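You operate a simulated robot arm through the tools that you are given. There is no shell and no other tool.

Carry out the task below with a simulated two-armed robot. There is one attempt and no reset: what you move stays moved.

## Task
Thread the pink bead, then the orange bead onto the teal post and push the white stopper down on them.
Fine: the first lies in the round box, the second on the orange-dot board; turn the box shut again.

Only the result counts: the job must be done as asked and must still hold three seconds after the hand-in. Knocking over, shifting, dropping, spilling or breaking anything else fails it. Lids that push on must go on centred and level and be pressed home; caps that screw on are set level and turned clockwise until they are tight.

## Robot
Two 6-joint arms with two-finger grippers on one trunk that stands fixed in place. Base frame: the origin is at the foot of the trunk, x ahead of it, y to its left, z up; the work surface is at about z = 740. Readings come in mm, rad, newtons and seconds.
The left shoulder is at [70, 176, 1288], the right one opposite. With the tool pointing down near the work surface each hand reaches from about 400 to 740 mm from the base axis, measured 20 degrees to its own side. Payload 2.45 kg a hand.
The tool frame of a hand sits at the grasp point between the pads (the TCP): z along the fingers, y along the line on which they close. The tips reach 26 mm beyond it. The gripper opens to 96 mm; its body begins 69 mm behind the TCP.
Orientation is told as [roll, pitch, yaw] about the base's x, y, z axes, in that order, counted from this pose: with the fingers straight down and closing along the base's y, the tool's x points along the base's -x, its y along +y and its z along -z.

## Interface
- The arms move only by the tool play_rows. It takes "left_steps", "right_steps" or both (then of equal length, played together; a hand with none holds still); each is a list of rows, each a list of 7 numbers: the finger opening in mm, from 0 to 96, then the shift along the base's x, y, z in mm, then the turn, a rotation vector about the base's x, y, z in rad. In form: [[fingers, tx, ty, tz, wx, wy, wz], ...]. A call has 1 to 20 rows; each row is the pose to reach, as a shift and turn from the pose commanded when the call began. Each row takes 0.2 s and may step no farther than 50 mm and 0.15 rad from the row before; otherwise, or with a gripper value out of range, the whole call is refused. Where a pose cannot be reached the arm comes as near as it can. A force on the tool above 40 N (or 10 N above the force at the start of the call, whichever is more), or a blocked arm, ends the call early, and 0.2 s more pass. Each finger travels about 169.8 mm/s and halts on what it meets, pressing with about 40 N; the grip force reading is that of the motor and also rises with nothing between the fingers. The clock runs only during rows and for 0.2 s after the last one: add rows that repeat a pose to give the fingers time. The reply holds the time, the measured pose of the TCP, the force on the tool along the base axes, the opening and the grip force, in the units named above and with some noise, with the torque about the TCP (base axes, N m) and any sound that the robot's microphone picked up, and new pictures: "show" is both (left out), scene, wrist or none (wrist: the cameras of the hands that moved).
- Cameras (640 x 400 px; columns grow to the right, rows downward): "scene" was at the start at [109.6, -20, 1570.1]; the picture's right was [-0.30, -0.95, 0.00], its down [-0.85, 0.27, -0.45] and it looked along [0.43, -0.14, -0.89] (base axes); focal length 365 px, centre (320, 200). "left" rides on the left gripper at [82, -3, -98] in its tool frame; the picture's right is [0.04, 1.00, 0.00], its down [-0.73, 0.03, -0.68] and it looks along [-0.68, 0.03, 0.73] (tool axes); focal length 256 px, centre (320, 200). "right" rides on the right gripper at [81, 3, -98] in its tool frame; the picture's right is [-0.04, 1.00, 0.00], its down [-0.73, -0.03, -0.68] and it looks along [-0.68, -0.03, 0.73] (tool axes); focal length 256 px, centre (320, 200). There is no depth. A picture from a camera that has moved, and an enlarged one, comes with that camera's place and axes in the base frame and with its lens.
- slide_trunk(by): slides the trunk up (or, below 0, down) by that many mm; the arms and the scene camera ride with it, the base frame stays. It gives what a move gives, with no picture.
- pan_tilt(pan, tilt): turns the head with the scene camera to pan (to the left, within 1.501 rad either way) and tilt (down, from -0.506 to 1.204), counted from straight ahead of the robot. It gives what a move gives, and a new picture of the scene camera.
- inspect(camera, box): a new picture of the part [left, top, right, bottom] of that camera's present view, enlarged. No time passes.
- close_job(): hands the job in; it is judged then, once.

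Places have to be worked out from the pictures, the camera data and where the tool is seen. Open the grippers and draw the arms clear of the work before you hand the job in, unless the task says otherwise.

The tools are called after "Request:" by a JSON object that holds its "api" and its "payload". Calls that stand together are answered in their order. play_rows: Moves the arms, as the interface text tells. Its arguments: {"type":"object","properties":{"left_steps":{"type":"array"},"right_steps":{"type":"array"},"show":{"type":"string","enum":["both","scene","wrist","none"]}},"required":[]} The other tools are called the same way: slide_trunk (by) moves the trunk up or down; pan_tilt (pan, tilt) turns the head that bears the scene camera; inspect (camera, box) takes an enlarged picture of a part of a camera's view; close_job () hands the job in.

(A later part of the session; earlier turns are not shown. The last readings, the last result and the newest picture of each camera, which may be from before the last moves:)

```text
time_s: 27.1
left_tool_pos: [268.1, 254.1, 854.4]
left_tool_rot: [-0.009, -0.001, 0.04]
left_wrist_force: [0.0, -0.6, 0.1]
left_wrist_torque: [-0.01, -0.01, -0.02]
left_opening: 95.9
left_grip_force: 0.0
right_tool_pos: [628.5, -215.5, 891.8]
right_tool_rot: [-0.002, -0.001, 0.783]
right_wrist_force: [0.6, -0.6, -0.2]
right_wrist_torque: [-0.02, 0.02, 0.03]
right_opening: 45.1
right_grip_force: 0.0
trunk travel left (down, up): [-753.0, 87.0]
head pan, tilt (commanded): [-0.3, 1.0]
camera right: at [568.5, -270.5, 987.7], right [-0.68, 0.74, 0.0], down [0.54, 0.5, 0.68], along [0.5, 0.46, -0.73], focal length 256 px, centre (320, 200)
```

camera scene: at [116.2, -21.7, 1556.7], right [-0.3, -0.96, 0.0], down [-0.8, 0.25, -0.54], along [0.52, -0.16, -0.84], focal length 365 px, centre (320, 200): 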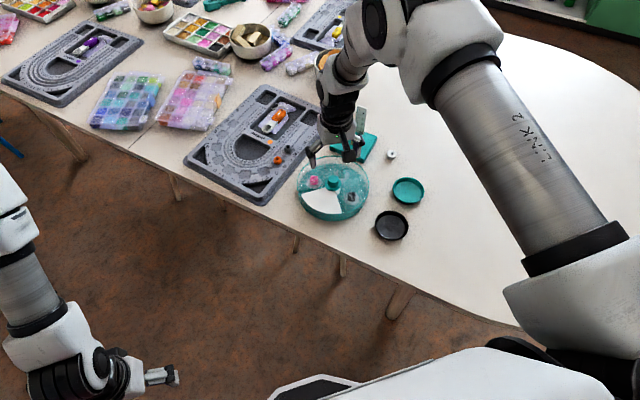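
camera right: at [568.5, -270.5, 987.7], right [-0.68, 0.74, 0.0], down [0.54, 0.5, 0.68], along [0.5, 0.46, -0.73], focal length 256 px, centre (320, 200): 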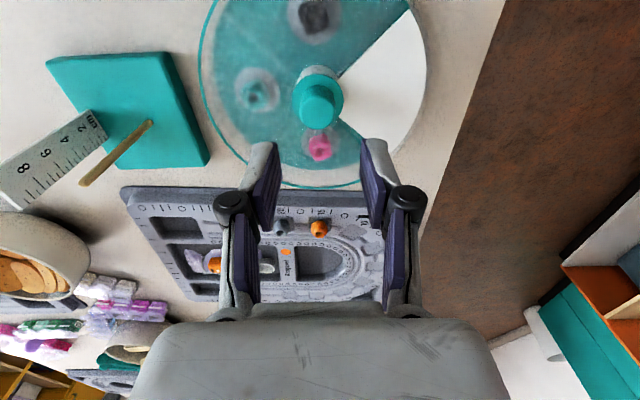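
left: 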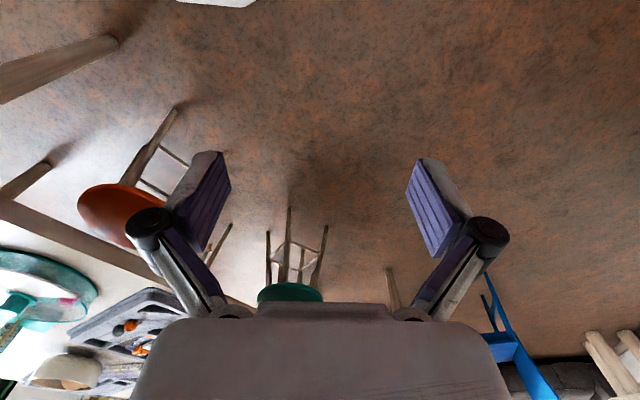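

Fingers at 45 mm now reach about 21 mm past the TCP. I descend over the knob to TCP z≈832 (tips just around the knob top) and check.

Request:
{"api": "play_rows", "payload": {"right_steps": [[45, 0.3, 0.5, -15, 0, 0, 0], [45, 0.3, 0.5, -30, 0, 0, 0], [45, 0.3, 0.5, -45, 0, 0, 0], [45, 0.3, 0.5, -60, 0, 0, 0], [45, 0.3, 0.5, -60, 0, 0, 0]], "show": "both"}}

Request:
{"api": "inspect", "payload": {"camera": "right", "box": [230, 60, 410, 220]}}

Request:
{"api": "inspect", "payload": {"camera": "scene", "box": [290, 130, 390, 230]}}

```text
time_s: 28.3
left_tool_pos: [267.6, 253.0, 855.0]
left_tool_rot: [-0.006, -0.001, 0.04]
left_wrist_force: [0.1, 0.3, -0.3]
left_wrist_torque: [-0.02, 0.02, -0.01]
left_opening: 96.2
left_grip_force: 0.0
right_tool_pos: [630.7, -214.1, 831.0]
right_tool_rot: [-0.001, -0.001, 0.784]
right_wrist_force: [0.6, 0.1, -0.4]
right_wrist_torque: [0.02, -0.01, 0.0]
right_opening: 45.1
right_grip_force: 0.0
trunk travel left (down, up): [-753.0, 87.0]
head pan, tilt (commanded): [-0.3, 1.0]
camera scene: at [115.7, -21.5, 1556.7], right [-0.3, -0.96, 0.0], down [-0.8, 0.25, -0.54], along [0.52, -0.16, -0.84], focal length 365 px, centre (320, 200)
camera right: at [568.1, -269.0, 928.1], right [-0.68, 0.74, 0.0], down [0.54, 0.5, 0.68], along [0.5, 0.46, -0.73], focal length 256 px, centre (320, 200)
```

scene: 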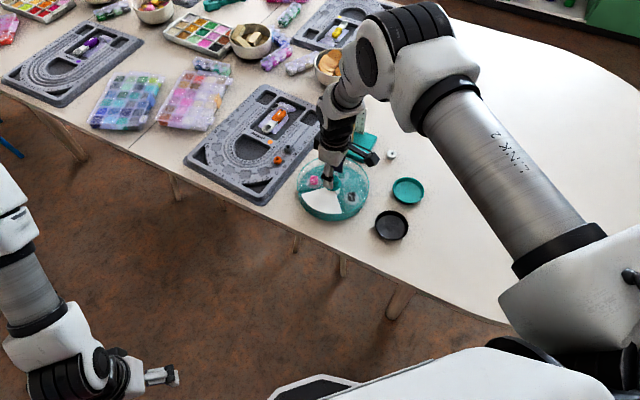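
right: 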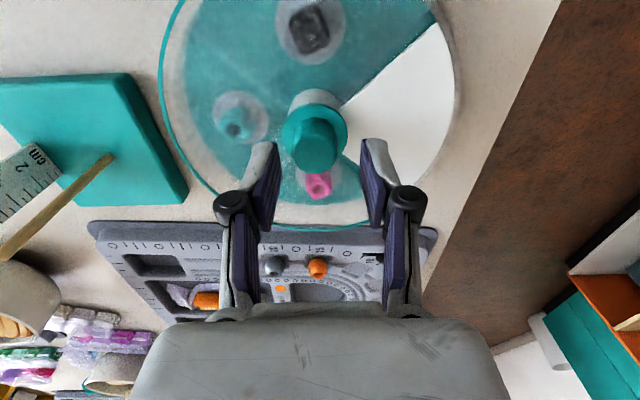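

```text
2.50 times, centred on (320, 140) of right
camera zoom: at [568.1, -269.0, 928.1], right [-0.68, 0.74, 0.0], down [0.54, 0.5, 0.68], along [0.5, 0.46, -0.73], focal length 640 px, centre (320, 350)
```

zoom: 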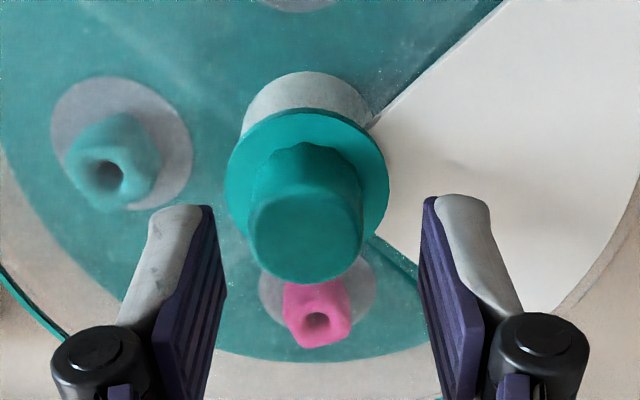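

```text
4.00 times, centred on (340, 180) of scene
camera zoom: at [115.7, -21.5, 1556.7], right [-0.3, -0.96, 0.0], down [-0.8, 0.25, -0.54], along [0.52, -0.16, -0.84], focal length 1461 px, centre (240, 280)
```

zoom: 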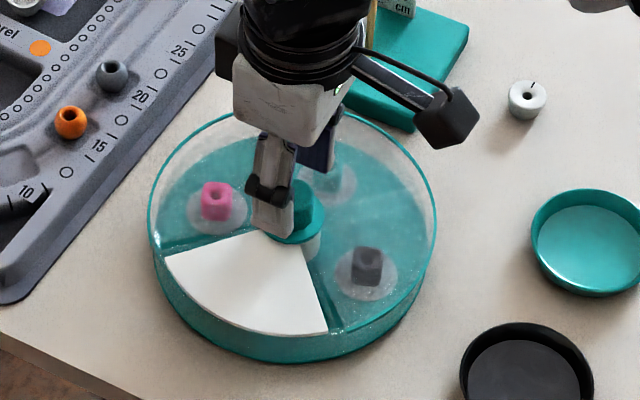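

The knob sits about 3 mm off the finger midline and its top is nearer z≈802. I correct by (+1.7,-2.5) and re-check before going down.

Request:
{"api": "play_rows", "payload": {"right_steps": [[45, 1.7, -2.5, 0, 0, 0, 0], [45, 1.7, -2.5, -5, 0, 0, 0], [45, 1.7, -2.5, -5, 0, 0, 0]], "show": "none"}}

Request:
{"api": "inspect", "payload": {"camera": "right", "box": [230, 60, 410, 220]}}

```text
time_s: 29.1
left_tool_pos: [268.8, 252.4, 854.5]
left_tool_rot: [-0.007, 0.0, 0.04]
left_wrist_force: [0.3, -1.0, 0.2]
left_wrist_torque: [-0.01, -0.02, 0.01]
left_opening: 96.3
left_grip_force: 0.1
right_tool_pos: [631.2, -216.2, 824.8]
right_tool_rot: [-0.001, 0.0, 0.782]
right_wrist_force: [-0.3, 0.5, 0.0]
right_wrist_torque: [0.03, -0.02, -0.01]
right_opening: 45.0
right_grip_force: 0.0
trunk travel left (down, up): [-753.0, 87.0]
head pan, tilt (commanded): [-0.3, 1.0]
```

```text
2.50 times, centred on (320, 140) of right
camera zoom: at [570.3, -271.9, 922.9], right [-0.68, 0.74, 0.0], down [0.54, 0.5, 0.68], along [0.5, 0.46, -0.73], focal length 640 px, centre (320, 350)
```

zoom: 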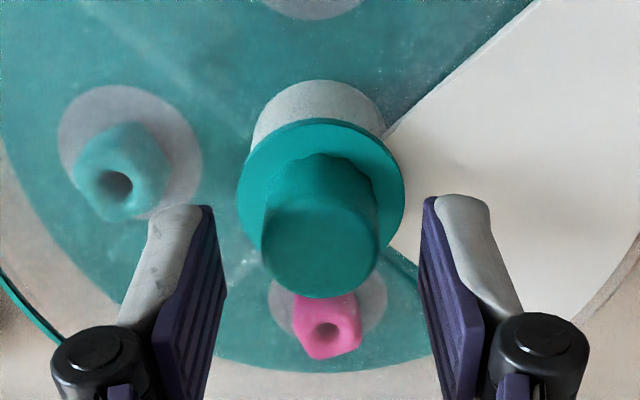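

The knob is now centred between the fingers; flange top is about z 780. I lower to TCP z≈811 and close on the knob.

Request:
{"api": "play_rows", "payload": {"right_steps": [[45, 0, 0, -7, 0, 0, 0], [45, 0, 0, -14, 0, 0, 0], [36, 0, 0, -14, 0, 0, 0], [30, 0, 0, -14, 0, 0, 0], [24, 0, 0, -14, 0, 0, 0], [20, 0, 0, -14, 0, 0, 0], [20, 0, 0, -14, 0, 0, 0]], "show": "both"}}

Request:
{"api": "inspect", "payload": {"camera": "right", "box": [230, 60, 410, 220]}}

```text
time_s: 30.7
left_tool_pos: [267.9, 255.0, 854.8]
left_tool_rot: [-0.007, 0.0, 0.039]
left_wrist_force: [-0.6, -0.4, 0.0]
left_wrist_torque: [-0.02, -0.02, 0.0]
left_opening: 95.8
left_grip_force: 0.1
right_tool_pos: [631.8, -217.8, 812.0]
right_tool_rot: [-0.002, 0.002, 0.785]
right_wrist_force: [-1.3, 1.1, 0.1]
right_wrist_torque: [0.04, 0.01, 0.01]
right_opening: 27.0
right_grip_force: 40.3
trunk travel left (down, up): [-753.0, 87.0]
head pan, tilt (commanded): [-0.3, 1.0]
camera scene: at [115.9, -21.5, 1556.7], right [-0.3, -0.96, 0.0], down [-0.8, 0.25, -0.54], along [0.52, -0.16, -0.84], focal length 365 px, centre (320, 200)
camera right: at [569.9, -272.2, 909.0], right [-0.68, 0.74, 0.0], down [0.54, 0.5, 0.68], along [0.5, 0.46, -0.73], focal length 256 px, centre (320, 200)
```

scene: 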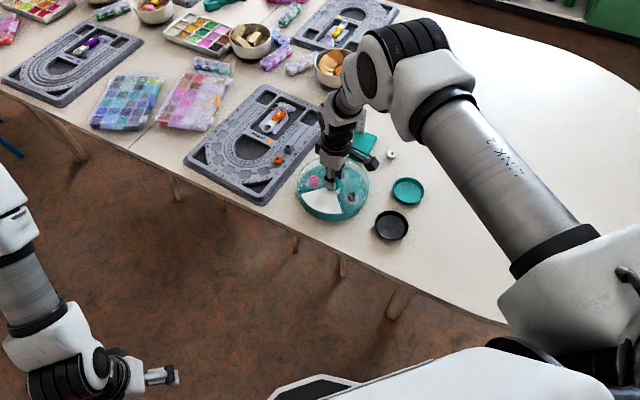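
right: 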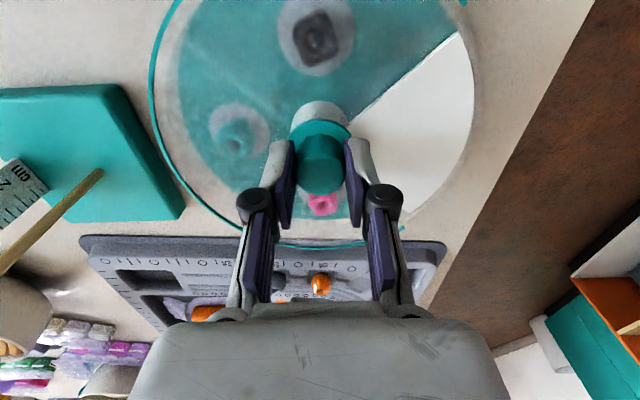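

```text
2.50 times, centred on (320, 140) of right
camera zoom: at [569.9, -272.2, 909.0], right [-0.68, 0.74, 0.0], down [0.54, 0.5, 0.68], along [0.5, 0.46, -0.73], focal length 640 px, centre (320, 350)
```

zoom: 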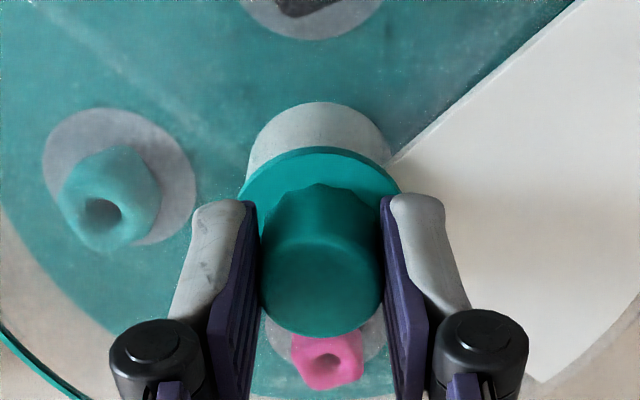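

The knob is gripped (27 mm, 40 N) with negligible side force. I turn it clockwise a little first and check torque and what moves.

Request:
{"api": "play_rows", "payload": {"right_steps": [[20, 0, 0, 0, 0, 0, -0.07], [20, 0, 0, 0, 0, 0, -0.14], [20, 0, 0, 0, 0, 0, -0.21], [20, 0, 0, 0, 0, 0, -0.28], [20, 0, 0, 0, 0, 0, -0.28]], "show": "both"}}

Request:
{"api": "inspect", "payload": {"camera": "scene", "box": [290, 130, 390, 230]}}

```text
time_s: 31.9
left_tool_pos: [269.4, 252.4, 854.7]
left_tool_rot: [-0.008, 0.001, 0.039]
left_wrist_force: [0.1, -0.2, 0.4]
left_wrist_torque: [0.0, 0.0, -0.03]
left_opening: 95.7
left_grip_force: 0.1
right_tool_pos: [630.9, -218.2, 811.4]
right_tool_rot: [-0.003, 0.003, 0.502]
right_wrist_force: [-2.8, 0.6, -0.5]
right_wrist_torque: [0.0, 0.08, 0.03]
right_opening: 26.8
right_grip_force: 40.5
trunk travel left (down, up): [-753.0, 87.0]
head pan, tilt (commanded): [-0.3, 1.0]
camera scene: at [115.8, -21.6, 1556.7], right [-0.3, -0.96, 0.0], down [-0.8, 0.25, -0.54], along [0.52, -0.16, -0.84], focal length 365 px, centre (320, 200)
camera right: at [557.3, -253.1, 909.0], right [-0.45, 0.89, 0.0], down [0.66, 0.33, 0.68], along [0.61, 0.3, -0.73], focal length 256 px, centre (320, 200)
```

scene: 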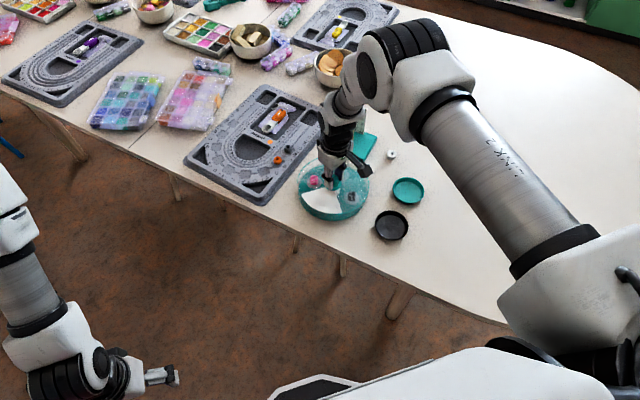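
right: 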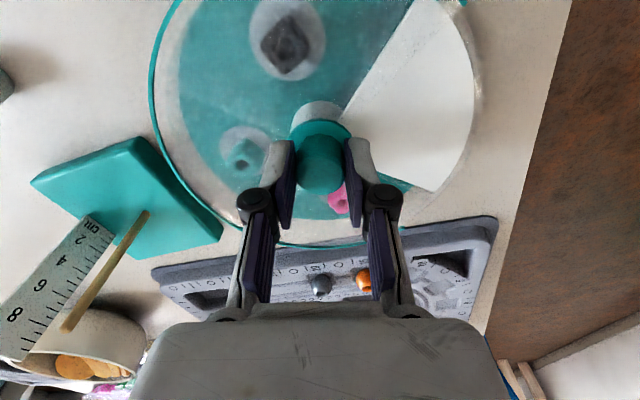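

```text
4.00 times, centred on (340, 180) of scene
camera zoom: at [115.8, -21.6, 1556.7], right [-0.3, -0.96, 0.0], down [-0.8, 0.25, -0.54], along [0.52, -0.16, -0.84], focal length 1461 px, centre (240, 280)
```

zoom: 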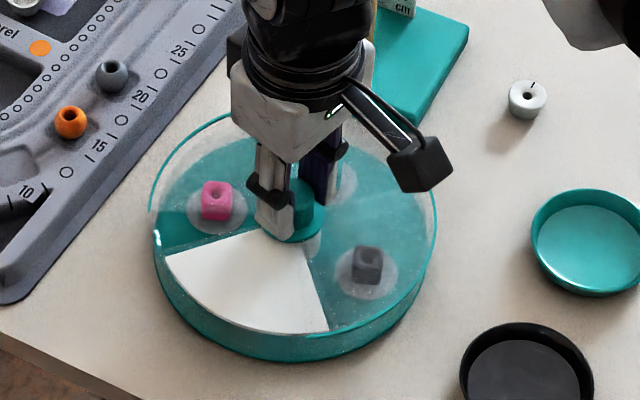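

Only the clear lid turns; the white blank and beads stay put. I continue clockwise to a full quarter turn.

Request:
{"api": "play_rows", "payload": {"right_steps": [[20, 0, 0, 0, 0, 0, -0.12], [20, 0, 0, 0, 0, 0, -0.24], [20, 0, 0, 0, 0, 0, -0.36], [20, 0, 0, 0, 0, 0, -0.48], [20, 0, 0, 0, 0, 0, -0.6], [20, 0, 0, 0, 0, 0, -0.72], [20, 0, 0, 0, 0, 0, -0.84], [20, 0, 0, 0, 0, 0, -0.96], [20, 0, 0, 0, 0, 0, -1.08], [20, 0, 0, 0, 0, 0, -1.18], [20, 0, 0, 0, 0, 0, -1.27], [20, 0, 0, 0, 0, 0, -1.27]], "show": "both"}}

Request:
{"api": "inspect", "payload": {"camera": "scene", "box": [290, 130, 390, 230]}}

```text
time_s: 34.5
left_tool_pos: [268.6, 252.9, 854.8]
left_tool_rot: [-0.007, 0.0, 0.038]
left_wrist_force: [0.5, -0.9, -0.6]
left_wrist_torque: [-0.01, -0.01, 0.0]
left_opening: 96.1
left_grip_force: 0.1
right_tool_pos: [631.4, -217.0, 811.1]
right_tool_rot: [-0.004, 0.003, -0.767]
right_wrist_force: [-0.6, 0.8, 0.0]
right_wrist_torque: [-0.13, -0.16, -0.04]
right_opening: 26.9
right_grip_force: 39.9
trunk travel left (down, up): [-753.0, 87.0]
head pan, tilt (commanded): [-0.3, 1.0]
camera scene: at [116.0, -21.7, 1556.6], right [-0.3, -0.96, 0.0], down [-0.8, 0.25, -0.54], along [0.52, -0.16, -0.84], focal length 365 px, centre (320, 200)
camera right: at [574.0, -158.0, 909.0], right [0.72, 0.69, 0.0], down [0.51, -0.53, 0.68], along [0.47, -0.49, -0.73], focal length 256 px, centre (320, 200)
```

scene: 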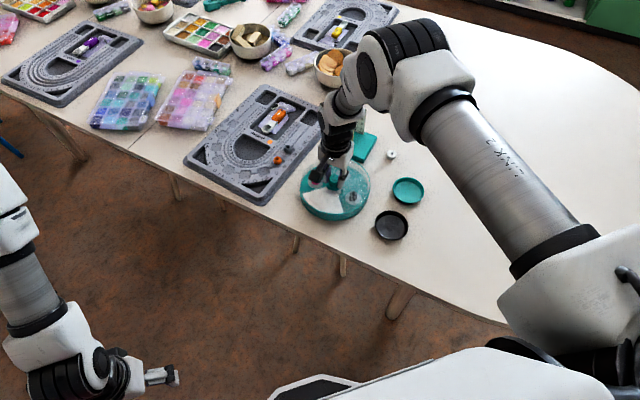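
right: 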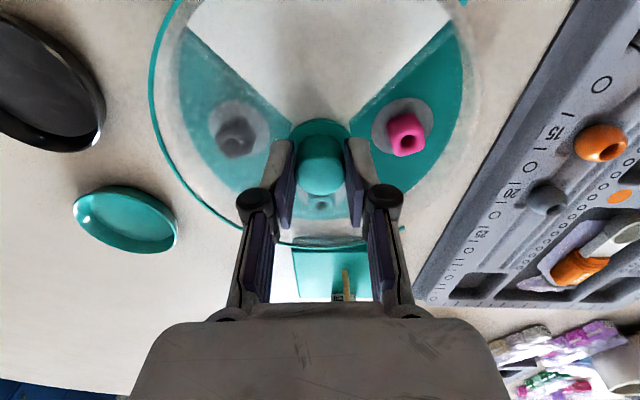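

```text
4.00 times, centred on (340, 180) of scene
camera zoom: at [116.0, -21.7, 1556.6], right [-0.3, -0.96, 0.0], down [-0.8, 0.25, -0.54], along [0.52, -0.16, -0.84], focal length 1461 px, centre (240, 280)
```

zoom: 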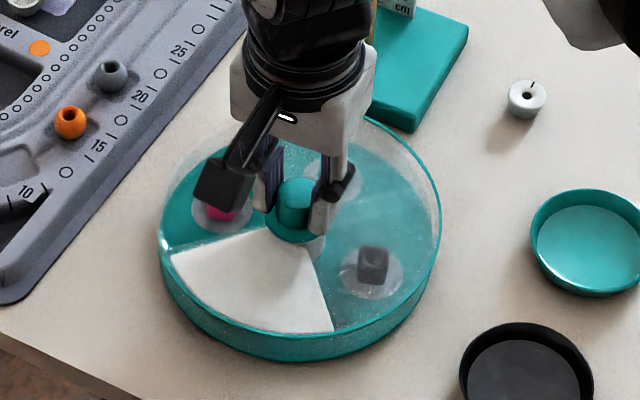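

The lid opening now sits over the pink bead's compartment. The box crept about 3 mm, which the return turn should undo. I release the knob, rise and look at the bead.

Request:
{"api": "play_rows", "payload": {"right_steps": [[32, 0, 0, 0, 0, 0, 0], [45, 0, 0, 0, 0, 0, 0], [48, 0, 0, 10, 0, 0, 0], [48, 0, 0, 40, 0, 0, 0], [48, 0, 0, 75, 0, 0, 0], [48, -30, -10, 110, 0, 0, 0], [48, -30, -10, 110, 0, 0, 0]], "show": "both"}}

Request:
{"api": "inspect", "payload": {"camera": "scene", "box": [290, 130, 390, 230]}}

Request:
{"api": "inspect", "payload": {"camera": "right", "box": [220, 0, 480, 180]}}

```text
time_s: 36.1
left_tool_pos: [269.7, 253.5, 854.1]
left_tool_rot: [-0.006, 0.001, 0.039]
left_wrist_force: [0.1, 0.9, -0.3]
left_wrist_torque: [0.0, -0.01, 0.02]
left_opening: 96.1
left_grip_force: 0.0
right_tool_pos: [602.6, -228.6, 920.9]
right_tool_rot: [-0.002, 0.001, -0.767]
right_wrist_force: [0.4, 0.3, 0.2]
right_wrist_torque: [-0.01, 0.04, 0.0]
right_opening: 47.9
right_grip_force: 0.0
trunk travel left (down, up): [-753.0, 87.0]
head pan, tilt (commanded): [-0.3, 1.0]
camera scene: at [117.0, -21.5, 1556.6], right [-0.3, -0.96, 0.0], down [-0.8, 0.25, -0.54], along [0.52, -0.16, -0.84], focal length 365 px, centre (320, 200)
camera right: at [545.2, -169.2, 1018.2], right [0.72, 0.69, 0.0], down [0.51, -0.53, 0.68], along [0.47, -0.49, -0.73], focal length 256 px, centre (320, 200)
```

scene: 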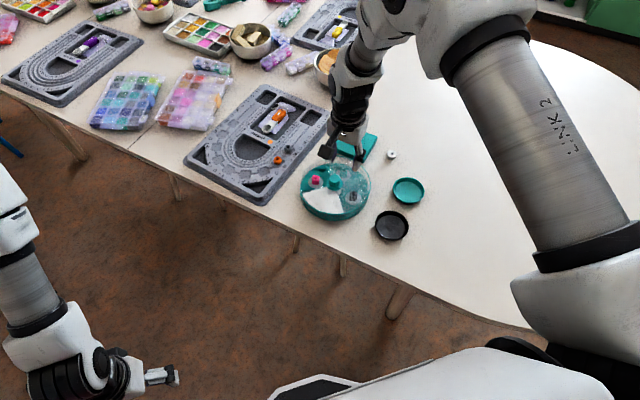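
right: 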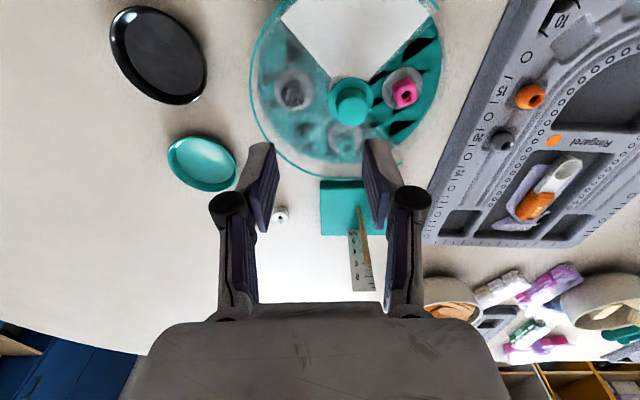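

```text
4.00 times, centred on (340, 180) of scene
camera zoom: at [117.0, -21.5, 1556.6], right [-0.3, -0.96, 0.0], down [-0.8, 0.25, -0.54], along [0.52, -0.16, -0.84], focal length 1461 px, centre (240, 280)
```

zoom: 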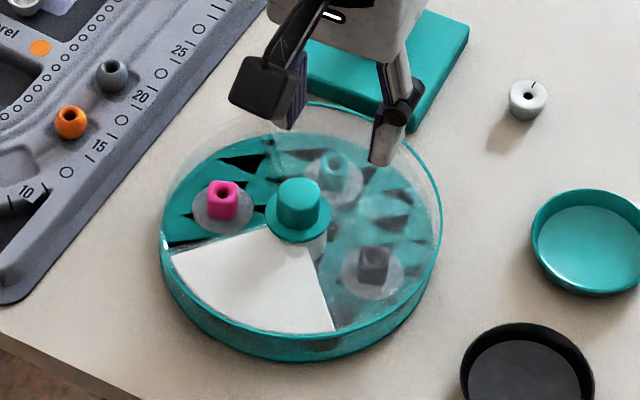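

```text
2.22 times, centred on (350, 90) of right
camera zoom: at [545.2, -169.2, 1018.2], right [0.72, 0.69, 0.0], down [0.51, -0.53, 0.68], along [0.47, -0.49, -0.73], focal length 569 px, centre (253, 444)
```

zoom: 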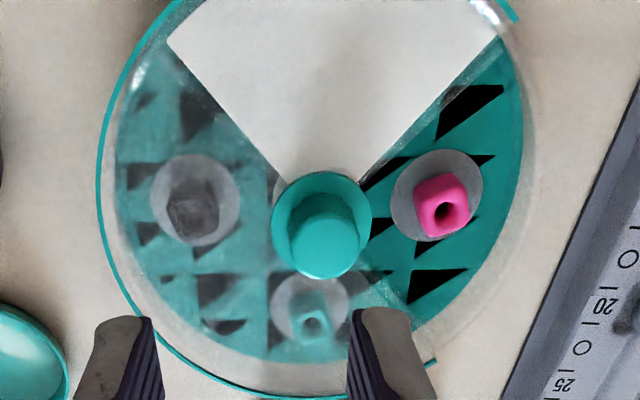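

The bead sits at about (671,-180). For better joint margins with a tilted tool I'll lower the trunk in stages, raising the hand first each time; I also start turning the hand back to +45°.

Request:
{"api": "play_rows", "payload": {"right_steps": [[48, 0, 0, 20, 0, 0, 0.1], [48, 0, 0, 40, 0, 0, 0.2], [48, 0, 0, 60, 0, 0, 0.3], [48, 0, 0, 80, 0, 0, 0.4], [48, 0, 0, 100, 0, 0, 0.5], [48, 0, 0, 110, 0, 0, 0.6], [48, 0, 0, 110, 0, 0, 0.7], [48, 0, 0, 110, 0, 0, 0.77], [48, 0, 0, 110, 0, 0, 0.77], [48, 0, 0, 110, 0, 0, 0.77]], "show": "none"}}

```text
time_s: 38.3
left_tool_pos: [268.5, 253.4, 854.1]
left_tool_rot: [-0.007, 0.0, 0.04]
left_wrist_force: [-1.5, 0.0, 0.1]
left_wrist_torque: [-0.01, 0.0, 0.02]
left_opening: 96.1
left_grip_force: 0.0
right_tool_pos: [600.9, -227.1, 1031.0]
right_tool_rot: [-0.004, 0.003, 0.003]
right_wrist_force: [0.1, 0.2, 0.1]
right_wrist_torque: [-0.01, 0.02, 0.02]
right_opening: 48.1
right_grip_force: 0.1
trunk travel left (down, up): [-753.0, 87.0]
head pan, tilt (commanded): [-0.3, 1.0]
```

Hand is at z 1031 with yaw 0. I lower the trunk 110 mm.

Request:
{"api": "slide_trunk", "payload": {"by": -110}}

Request:
{"api": "play_rows", "payload": {"right_steps": [[48, 0, 0, 20, 0, 0, 0], [48, 0, 0, 40, 0, 0, 0], [48, 0, 0, 65, 0, 0, 0], [48, 0, 0, 90, 0, 0, 0], [48, 0, 0, 115, 0, 0, 0], [48, 0, 0, 130, 0, 0, 0], [48, 0, 0, 130, 0, 0, 0], [48, 0, 0, 130, 0, 0, 0]], "show": "scene"}}

```text
time_s: 39.8
left_tool_pos: [268.3, 252.4, 745.5]
left_tool_rot: [-0.007, 0.0, 0.042]
left_wrist_force: [-0.1, 0.3, 0.3]
left_wrist_torque: [0.01, -0.01, 0.01]
left_opening: 95.7
left_grip_force: 0.0
right_tool_pos: [600.0, -226.4, 922.6]
right_tool_rot: [-0.001, 0.001, 0.002]
right_wrist_force: [0.8, -0.5, -0.6]
right_wrist_torque: [0.04, 0.0, -0.01]
right_opening: 48.0
right_grip_force: 0.1
trunk travel left (down, up): [-643.0, 197.0]
head pan, tilt (commanded): [-0.3, 1.0]
```

```text
time_s: 41.6
left_tool_pos: [268.1, 252.3, 745.4]
left_tool_rot: [-0.007, 0.003, 0.04]
left_wrist_force: [-0.5, -0.4, 0.2]
left_wrist_torque: [0.0, 0.0, 0.0]
left_opening: 95.8
left_grip_force: 0.1
right_tool_pos: [599.3, -227.0, 1051.0]
right_tool_rot: [-0.003, 0.0, 0.005]
right_wrist_force: [1.1, 0.6, 0.2]
right_wrist_torque: [0.03, 0.0, -0.01]
right_opening: 48.0
right_grip_force: 0.0
trunk travel left (down, up): [-643.0, 197.0]
head pan, tilt (commanded): [-0.3, 1.0]
camera scene: at [115.8, -21.6, 1446.7], right [-0.3, -0.96, 0.0], down [-0.8, 0.25, -0.54], along [0.52, -0.16, -0.84], focal length 365 px, centre (320, 200)
```

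scene: 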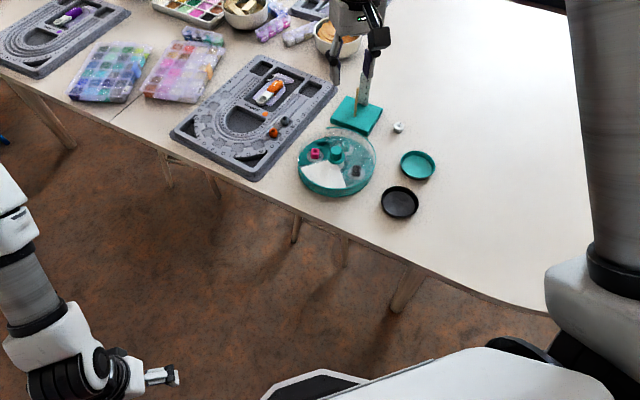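

No trouble at this height. I lower the trunk another 110 mm (hand to ~940).

Request:
{"api": "slide_trunk", "payload": {"by": -110}}

Request:
{"api": "inspect", "payload": {"camera": "scene", "box": [270, 60, 440, 200]}}

Request:
{"api": "inspect", "payload": {"camera": "right", "box": [240, 0, 460, 150]}}

```text
time_s: 43.0
left_tool_pos: [268.1, 252.9, 635.1]
left_tool_rot: [-0.007, 0.0, 0.041]
left_wrist_force: [0.1, -1.3, 1.0]
left_wrist_torque: [0.02, 0.02, -0.03]
left_opening: 96.2
left_grip_force: 0.0
right_tool_pos: [600.6, -226.3, 941.3]
right_tool_rot: [-0.002, 0.001, 0.003]
right_wrist_force: [-0.2, -0.2, 0.0]
right_wrist_torque: [-0.01, -0.04, -0.01]
right_opening: 48.0
right_grip_force: 0.0
trunk travel left (down, up): [-533.0, 307.0]
head pan, tilt (commanded): [-0.3, 1.0]
```

```text
2.86 times, centred on (355, 130) of scene
camera zoom: at [115.6, -21.6, 1336.8], right [-0.3, -0.96, 0.0], down [-0.8, 0.25, -0.54], along [0.52, -0.16, -0.84], focal length 1043 px, centre (220, 400)
```

zoom: 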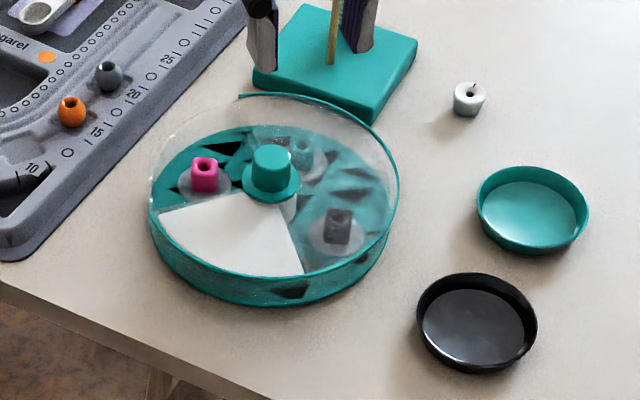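

```text
2.67 times, centred on (350, 75) of right
camera zoom: at [518.3, -223.6, 1038.2], right [0.04, 1.0, 0.0], down [0.73, -0.03, 0.68], along [0.68, -0.03, -0.73], focal length 683 px, centre (240, 533)
```

zoom: 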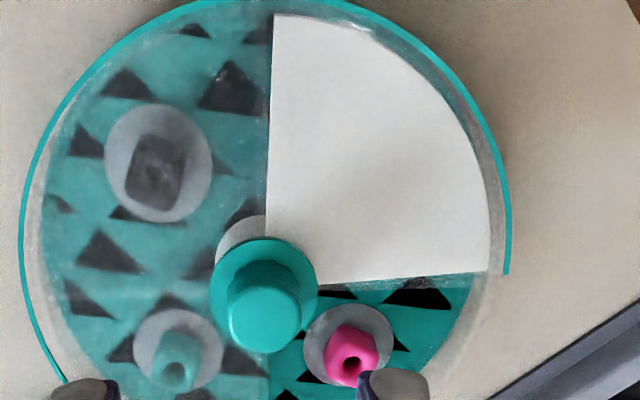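

The bead's compartment is open; I turn the hand to yaw +45° (fingers will close across the sector, away from the walls) and shift toward it at safe height.

Request:
{"api": "play_rows", "payload": {"right_steps": [[48, 5, 5, 0, 0, 0, 0.13], [48, 15, 10, 0, 0, 0, 0.26], [48, 25, 15, 0, 0, 0, 0.39], [48, 35, 20, 0, 0, 0, 0.52], [48, 40, 25, 0, 0, 0, 0.65], [48, 45, 30, 0, 0, 0, 0.785], [48, 45, 30, 0, 0, 0, 0.785], [48, 45, 30, 0, 0, 0, 0.785]], "show": "none"}}

Request:
{"api": "play_rows", "payload": {"right_steps": [[36, 0, 0, 0, 0.05, -0.05, 0], [36, 0, 0, 0, 0.1, -0.1, 0], [36, 0, 0, 0, 0.15, -0.15, 0], [36, 0, 0, 0, 0.2, -0.2, 0], [36, 0, 0, 0, 0.247, -0.247, 0], [36, 0, 0, 0, 0.247, -0.247, 0], [36, 0, 0, 0, 0.247, -0.247, 0]], "show": "both"}}

```text
time_s: 44.8
left_tool_pos: [268.3, 253.5, 636.5]
left_tool_rot: [-0.007, -0.001, 0.039]
left_wrist_force: [0.5, 0.4, 0.0]
left_wrist_torque: [0.01, -0.03, -0.01]
left_opening: 96.0
left_grip_force: 0.1
right_tool_pos: [646.2, -197.1, 940.5]
right_tool_rot: [-0.001, 0.001, 0.788]
right_wrist_force: [-0.5, -0.1, -1.1]
right_wrist_torque: [0.03, -0.01, 0.02]
right_opening: 47.9
right_grip_force: 0.0
trunk travel left (down, up): [-533.0, 307.0]
head pan, tilt (commanded): [-0.3, 1.0]
```

```text
time_s: 46.4
left_tool_pos: [268.4, 252.5, 635.7]
left_tool_rot: [-0.007, 0.001, 0.04]
left_wrist_force: [-0.7, -0.5, 0.4]
left_wrist_torque: [0.02, -0.03, -0.01]
left_opening: 96.3
left_grip_force: 0.0
right_tool_pos: [644.9, -197.1, 940.4]
right_tool_rot: [-0.003, -0.35, 0.788]
right_wrist_force: [0.5, -0.9, -0.3]
right_wrist_torque: [-0.04, 0.02, -0.01]
right_opening: 36.1
right_grip_force: 0.0
trunk travel left (down, up): [-533.0, 307.0]
head pan, tilt (commanded): [-0.3, 1.0]
camera scene: at [115.8, -21.8, 1336.7], right [-0.3, -0.96, 0.0], down [-0.8, 0.25, -0.54], along [0.52, -0.16, -0.84], focal length 365 px, centre (320, 200)
camera right: at [564.2, -273.2, 1004.4], right [-0.68, 0.73, 0.01], down [0.34, 0.31, 0.89], along [0.65, 0.61, -0.46], focal length 256 px, centre (320, 200)
```

scene: 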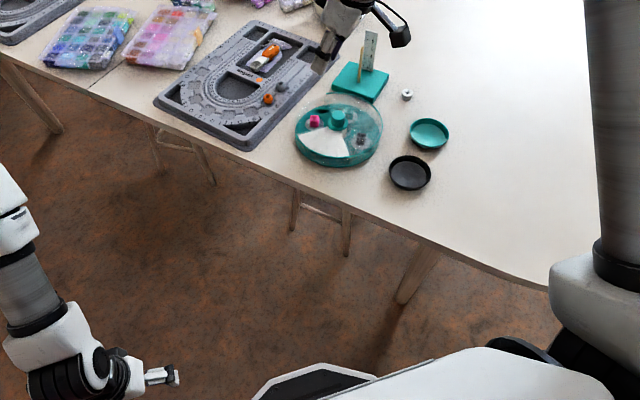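
right: 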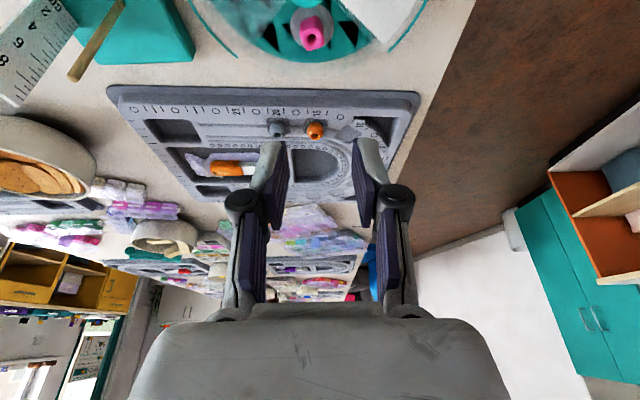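

The tilted pose (pitch -0.35, yaw 45°) is reached without trouble. I move to hover over the pink bead at about z 826 and look.

Request:
{"api": "play_rows", "payload": {"right_steps": [[36, 8, 5, -20, 0, 0, 0], [36, 16, 10, -45, 0, 0, 0], [36, 24, 15, -70, 0, 0, 0], [36, 24, 15, -95, 0, 0, 0], [36, 24, 15, -112, 0, 0, 0], [36, 24, 15, -112, 0, 0, 0]], "show": "both"}}

Request:
{"api": "inspect", "payload": {"camera": "right", "box": [230, 40, 410, 200]}}

Request:
{"api": "inspect", "payload": {"camera": "scene", "box": [285, 70, 395, 180]}}

```text
time_s: 47.8
left_tool_pos: [268.5, 252.8, 634.5]
left_tool_rot: [-0.007, 0.0, 0.041]
left_wrist_force: [0.3, -0.3, -0.2]
left_wrist_torque: [0.03, 0.02, 0.02]
left_opening: 96.0
left_grip_force: 0.0
right_tool_pos: [669.8, -182.5, 828.4]
right_tool_rot: [-0.003, -0.35, 0.79]
right_wrist_force: [-0.1, 0.3, 0.1]
right_wrist_torque: [-0.01, -0.01, 0.0]
right_opening: 36.0
right_grip_force: 0.0
trunk travel left (down, up): [-533.0, 307.0]
head pan, tilt (commanded): [-0.3, 1.0]
camera scene: at [115.6, -21.6, 1336.7], right [-0.3, -0.96, 0.0], down [-0.8, 0.25, -0.54], along [0.52, -0.16, -0.84], focal length 365 px, centre (320, 200)
camera right: at [588.7, -257.9, 892.4], right [-0.68, 0.73, 0.01], down [0.34, 0.31, 0.89], along [0.65, 0.61, -0.46], focal length 256 px, centre (320, 200)
```

scene: 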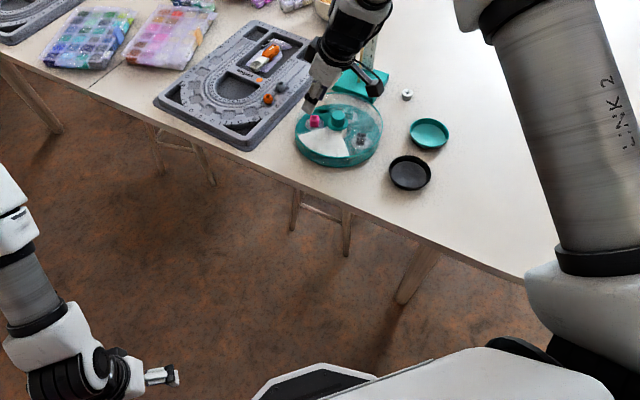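
right: 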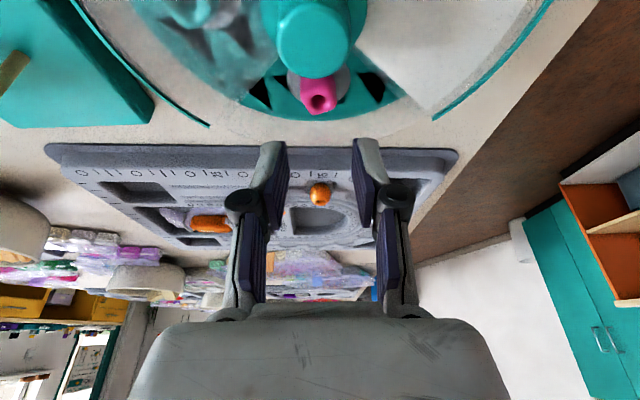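

```text
2.50 times, centred on (320, 120) of right
camera zoom: at [588.7, -257.9, 892.4], right [-0.68, 0.73, 0.01], down [0.34, 0.31, 0.89], along [0.65, 0.61, -0.46], focal length 640 px, centre (320, 400)
```

zoom: 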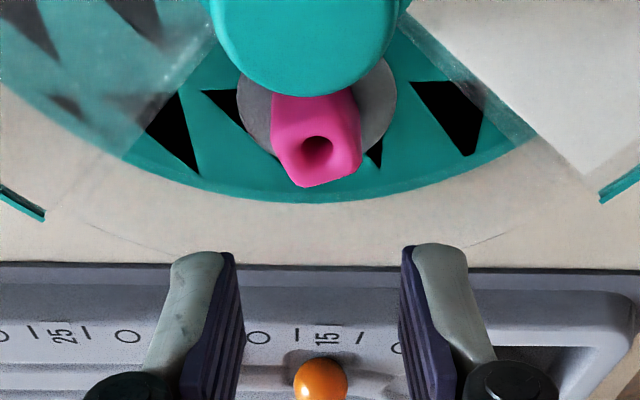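

```text
3.64 times, centred on (340, 125) of scene
camera zoom: at [115.6, -21.6, 1336.7], right [-0.3, -0.96, 0.0], down [-0.8, 0.25, -0.54], along [0.52, -0.16, -0.84], focal length 1328 px, centre (247, 473)
```

zoom: 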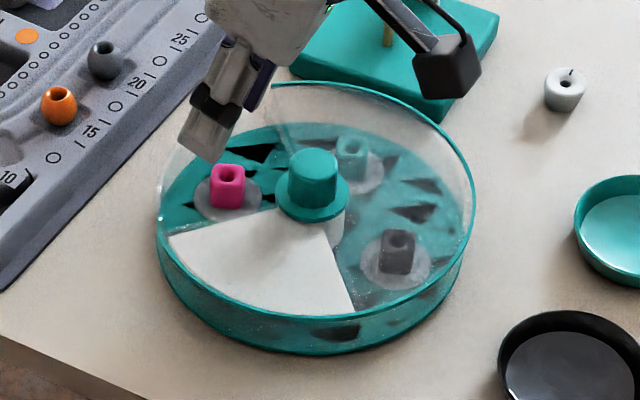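

I have a clear sight of the bead; its cube faces look turned relative to my fingers. I zoom further to judge its orientation.

Request:
{"api": "inspect", "payload": {"camera": "scene", "box": [300, 105, 335, 135]}}

Request:
{"api": "inspect", "payload": {"camera": "right", "box": [290, 65, 350, 125]}}

```text
13.33 times, centred on (318, 120) of scene
camera zoom: at [115.6, -21.6, 1336.7], right [-0.3, -0.96, 0.0], down [-0.8, 0.25, -0.54], along [0.52, -0.16, -0.84], focal length 4869 px, centre (353, 1267)
```

zoom: 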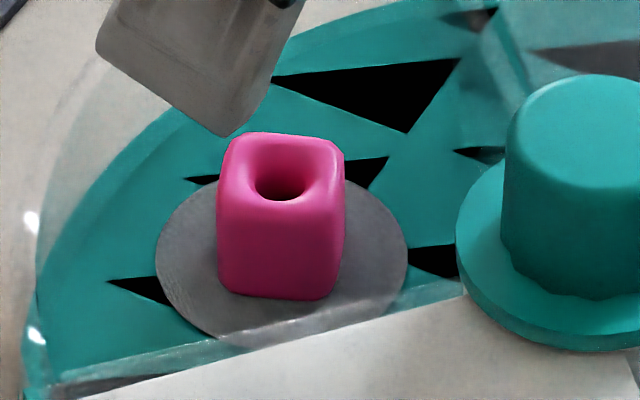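

```text
6.67 times, centred on (320, 95) of right
camera zoom: at [588.7, -257.9, 892.4], right [-0.68, 0.73, 0.01], down [0.34, 0.31, 0.89], along [0.65, 0.61, -0.46], focal length 1707 px, centre (320, 900)
```

zoom: 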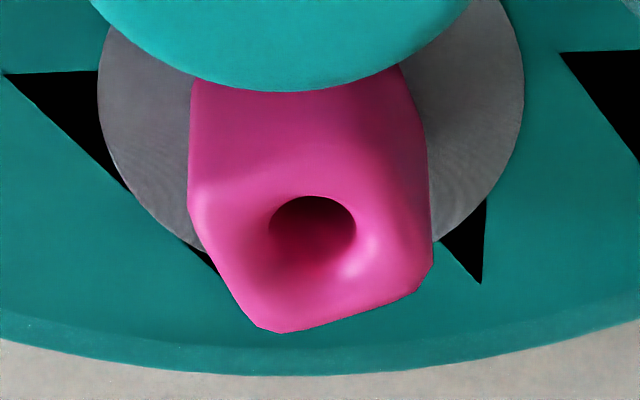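

Cube faces are at about 157°/67°, hole entry at (670.3,-181,766), bottom on z≈748. I turn the hand a further 22° so the pads meet the faces squarely, and set the opening to 30 mm.

Request:
{"api": "play_rows", "payload": {"right_steps": [[33, 0.7, -0.3, 0, 0, 0, 0.1], [30, 0.7, -0.3, 0, 0, 0, 0.2], [30, 0.7, -0.3, 0, 0, 0, 0.3], [30, 0.7, -0.3, 0, 0, 0, 0.38], [30, 0.7, -0.3, -15, 0, 0, 0.38], [30, 0.7, -0.3, -15, 0, 0, 0.38]], "show": "wrist"}}

Request:
{"api": "inspect", "payload": {"camera": "right", "box": [250, 50, 390, 190]}}

Request:
{"api": "inspect", "payload": {"camera": "scene", "box": [290, 85, 350, 145]}}

```text
time_s: 49.2
left_tool_pos: [268.9, 254.0, 635.0]
left_tool_rot: [-0.006, -0.001, 0.041]
left_wrist_force: [-0.4, 0.3, 0.3]
left_wrist_torque: [-0.02, -0.03, -0.04]
left_opening: 96.0
left_grip_force: 0.1
right_tool_pos: [670.8, -182.5, 814.1]
right_tool_rot: [-0.003, -0.349, 1.169]
right_wrist_force: [0.3, 0.7, 0.1]
right_wrist_torque: [0.0, -0.02, 0.01]
right_opening: 30.0
right_grip_force: 0.1
trunk travel left (down, up): [-533.0, 307.0]
head pan, tilt (commanded): [-0.3, 1.0]
camera right: at [622.4, -282.2, 877.8], right [-0.9, 0.43, 0.01], down [0.2, 0.41, 0.89], along [0.37, 0.81, -0.46], focal length 256 px, centre (320, 200)
```

right: 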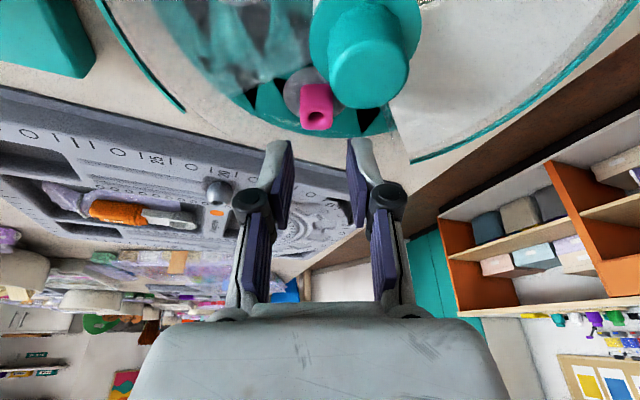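

```text
2.86 times, centred on (320, 120) of right
camera zoom: at [622.4, -282.2, 877.8], right [-0.9, 0.43, 0.01], down [0.2, 0.41, 0.89], along [0.37, 0.81, -0.46], focal length 731 px, centre (320, 429)
```

zoom: 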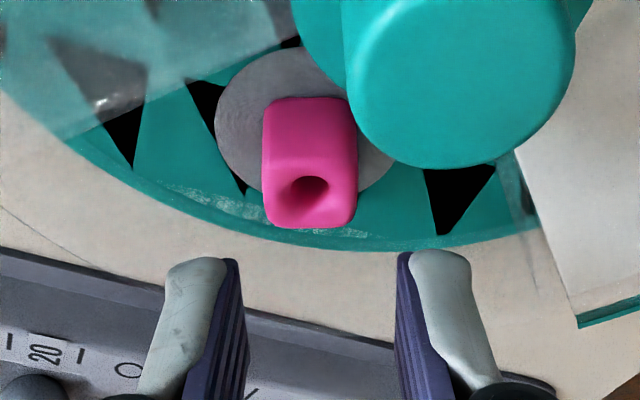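

```text
6.67 times, centred on (320, 115) of scene
camera zoom: at [115.5, -21.5, 1336.7], right [-0.3, -0.96, 0.0], down [-0.8, 0.25, -0.54], along [0.52, -0.16, -0.84], focal length 2435 px, centre (320, 767)
```

zoom: 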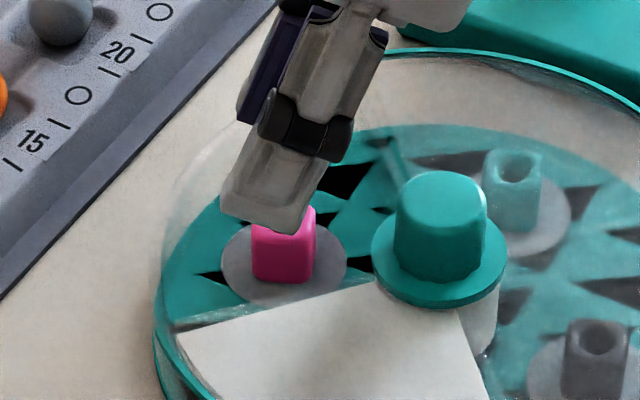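

The pads are now square to the cube; the bead is about 2 mm off the midline. I correct by (+1.8,-0.7) and descend to grip height, with fingers open 30 mm.

Request:
{"api": "play_rows", "payload": {"right_steps": [[30, 1.8, -0.7, -8, 0, 0, 0], [30, 1.8, -0.7, -16, 0, 0, 0], [30, 1.8, -0.7, -23, 0, 0, 0], [30, 1.8, -0.7, -30, 0, 0, 0], [30, 1.8, -0.7, -34, 0, 0, 0], [30, 1.8, -0.7, -34, 0, 0, 0]], "show": "both"}}

Request:
{"api": "inspect", "payload": {"camera": "right", "box": [250, 70, 390, 210]}}

Request:
{"api": "inspect", "payload": {"camera": "scene", "box": [290, 85, 350, 145]}}

```text
time_s: 50.6
left_tool_pos: [268.5, 252.9, 634.3]
left_tool_rot: [-0.007, 0.001, 0.041]
left_wrist_force: [0.7, -0.4, -0.4]
left_wrist_torque: [0.0, -0.01, 0.02]
left_opening: 95.9
left_grip_force: 0.1
right_tool_pos: [672.8, -182.6, 779.0]
right_tool_rot: [-0.003, -0.35, 1.169]
right_wrist_force: [-0.5, -0.1, -0.5]
right_wrist_torque: [-0.02, -0.01, -0.02]
right_opening: 30.0
right_grip_force: 0.0
trunk travel left (down, up): [-533.0, 307.0]
head pan, tilt (commanded): [-0.3, 1.0]
camera scene: at [115.8, -21.6, 1336.7], right [-0.3, -0.96, 0.0], down [-0.8, 0.25, -0.54], along [0.52, -0.16, -0.84], focal length 365 px, centre (320, 200)
camera right: at [625.2, -282.0, 843.5], right [-0.9, 0.43, 0.01], down [0.2, 0.41, 0.89], along [0.37, 0.81, -0.46], focal length 256 px, centre (320, 200)
```

scene: 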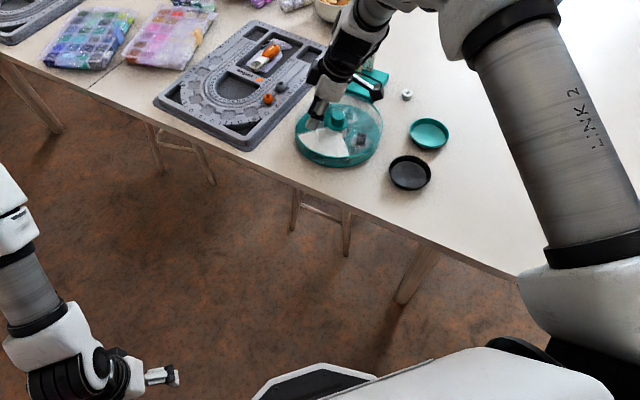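
right: 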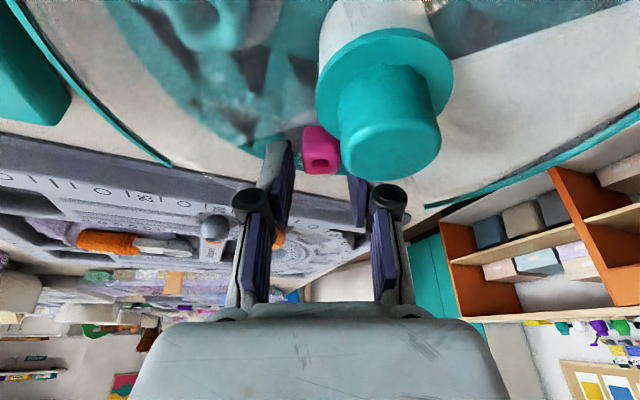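

```text
2.86 times, centred on (320, 140) of right
camera zoom: at [625.2, -282.0, 843.5], right [-0.9, 0.43, 0.01], down [0.2, 0.41, 0.89], along [0.37, 0.81, -0.46], focal length 731 px, centre (320, 371)
```

zoom: 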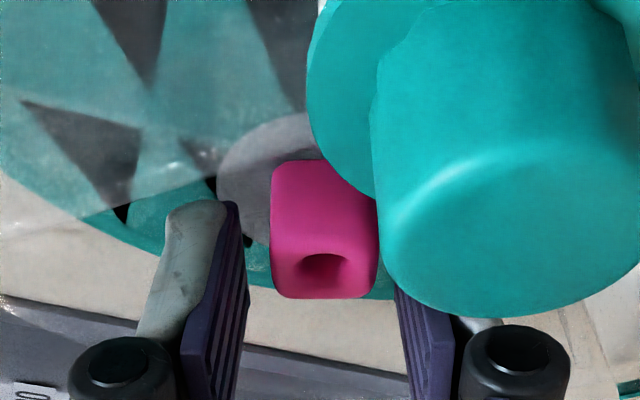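

```text
6.67 times, centred on (320, 115) of scene
camera zoom: at [115.8, -21.6, 1336.7], right [-0.3, -0.96, 0.0], down [-0.8, 0.25, -0.54], along [0.52, -0.16, -0.84], focal length 2435 px, centre (320, 767)
```

zoom: 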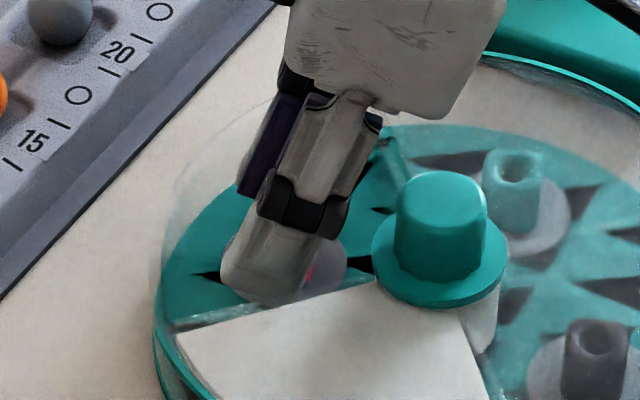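

The bead sits between the pads. I go 2 mm lower and close gently.

Request:
{"api": "play_rows", "payload": {"right_steps": [[30, 0, 0, -2, 0, 0, 0], [26, 0, 0, -2, 0, 0, 0], [23, 0, 0, -2, 0, 0, 0], [20, 0, 0, -2, 0, 0, 0], [16, 0, 0, -2, 0, 0, 0], [12, 0, 0, -2, 0, 0, 0], [12, 0, 0, -2, 0, 0, 0]], "show": "none"}}

Request:
{"api": "inspect", "payload": {"camera": "right", "box": [250, 70, 390, 210]}}

Request:
{"api": "inspect", "payload": {"camera": "scene", "box": [290, 85, 350, 145]}}

```text
time_s: 52.2
left_tool_pos: [268.2, 253.0, 635.2]
left_tool_rot: [-0.006, 0.0, 0.04]
left_wrist_force: [-0.7, -0.2, -0.2]
left_wrist_torque: [0.02, 0.02, 0.0]
left_opening: 95.9
left_grip_force: 0.0
right_tool_pos: [673.0, -182.1, 778.2]
right_tool_rot: [-0.004, -0.349, 1.17]
right_wrist_force: [0.4, 0.9, 0.1]
right_wrist_torque: [0.01, -0.04, 0.03]
right_opening: 18.0
right_grip_force: 40.1
trunk travel left (down, up): [-533.0, 307.0]
head pan, tilt (commanded): [-0.3, 1.0]
```

```text
2.86 times, centred on (320, 140) of right
camera zoom: at [625.4, -282.0, 841.3], right [-0.9, 0.43, 0.01], down [0.2, 0.41, 0.89], along [0.37, 0.81, -0.46], focal length 731 px, centre (320, 371)
```

zoom: 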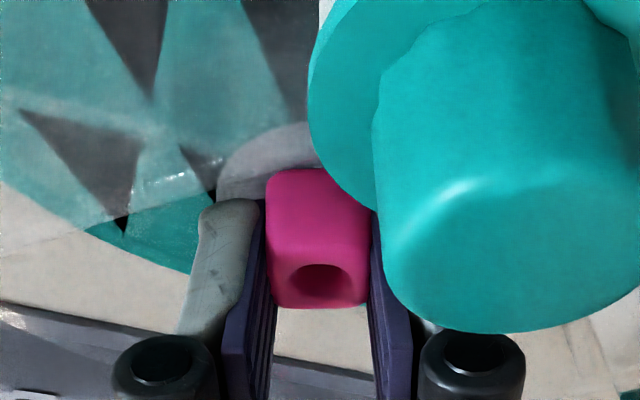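

```text
6.67 times, centred on (320, 115) of scene
camera zoom: at [115.9, -21.6, 1336.7], right [-0.3, -0.96, 0.0], down [-0.8, 0.25, -0.54], along [0.52, -0.16, -0.84], focal length 2435 px, centre (320, 767)
```

zoom: 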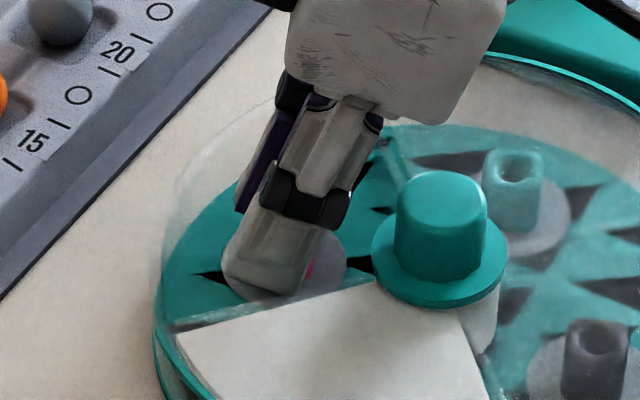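

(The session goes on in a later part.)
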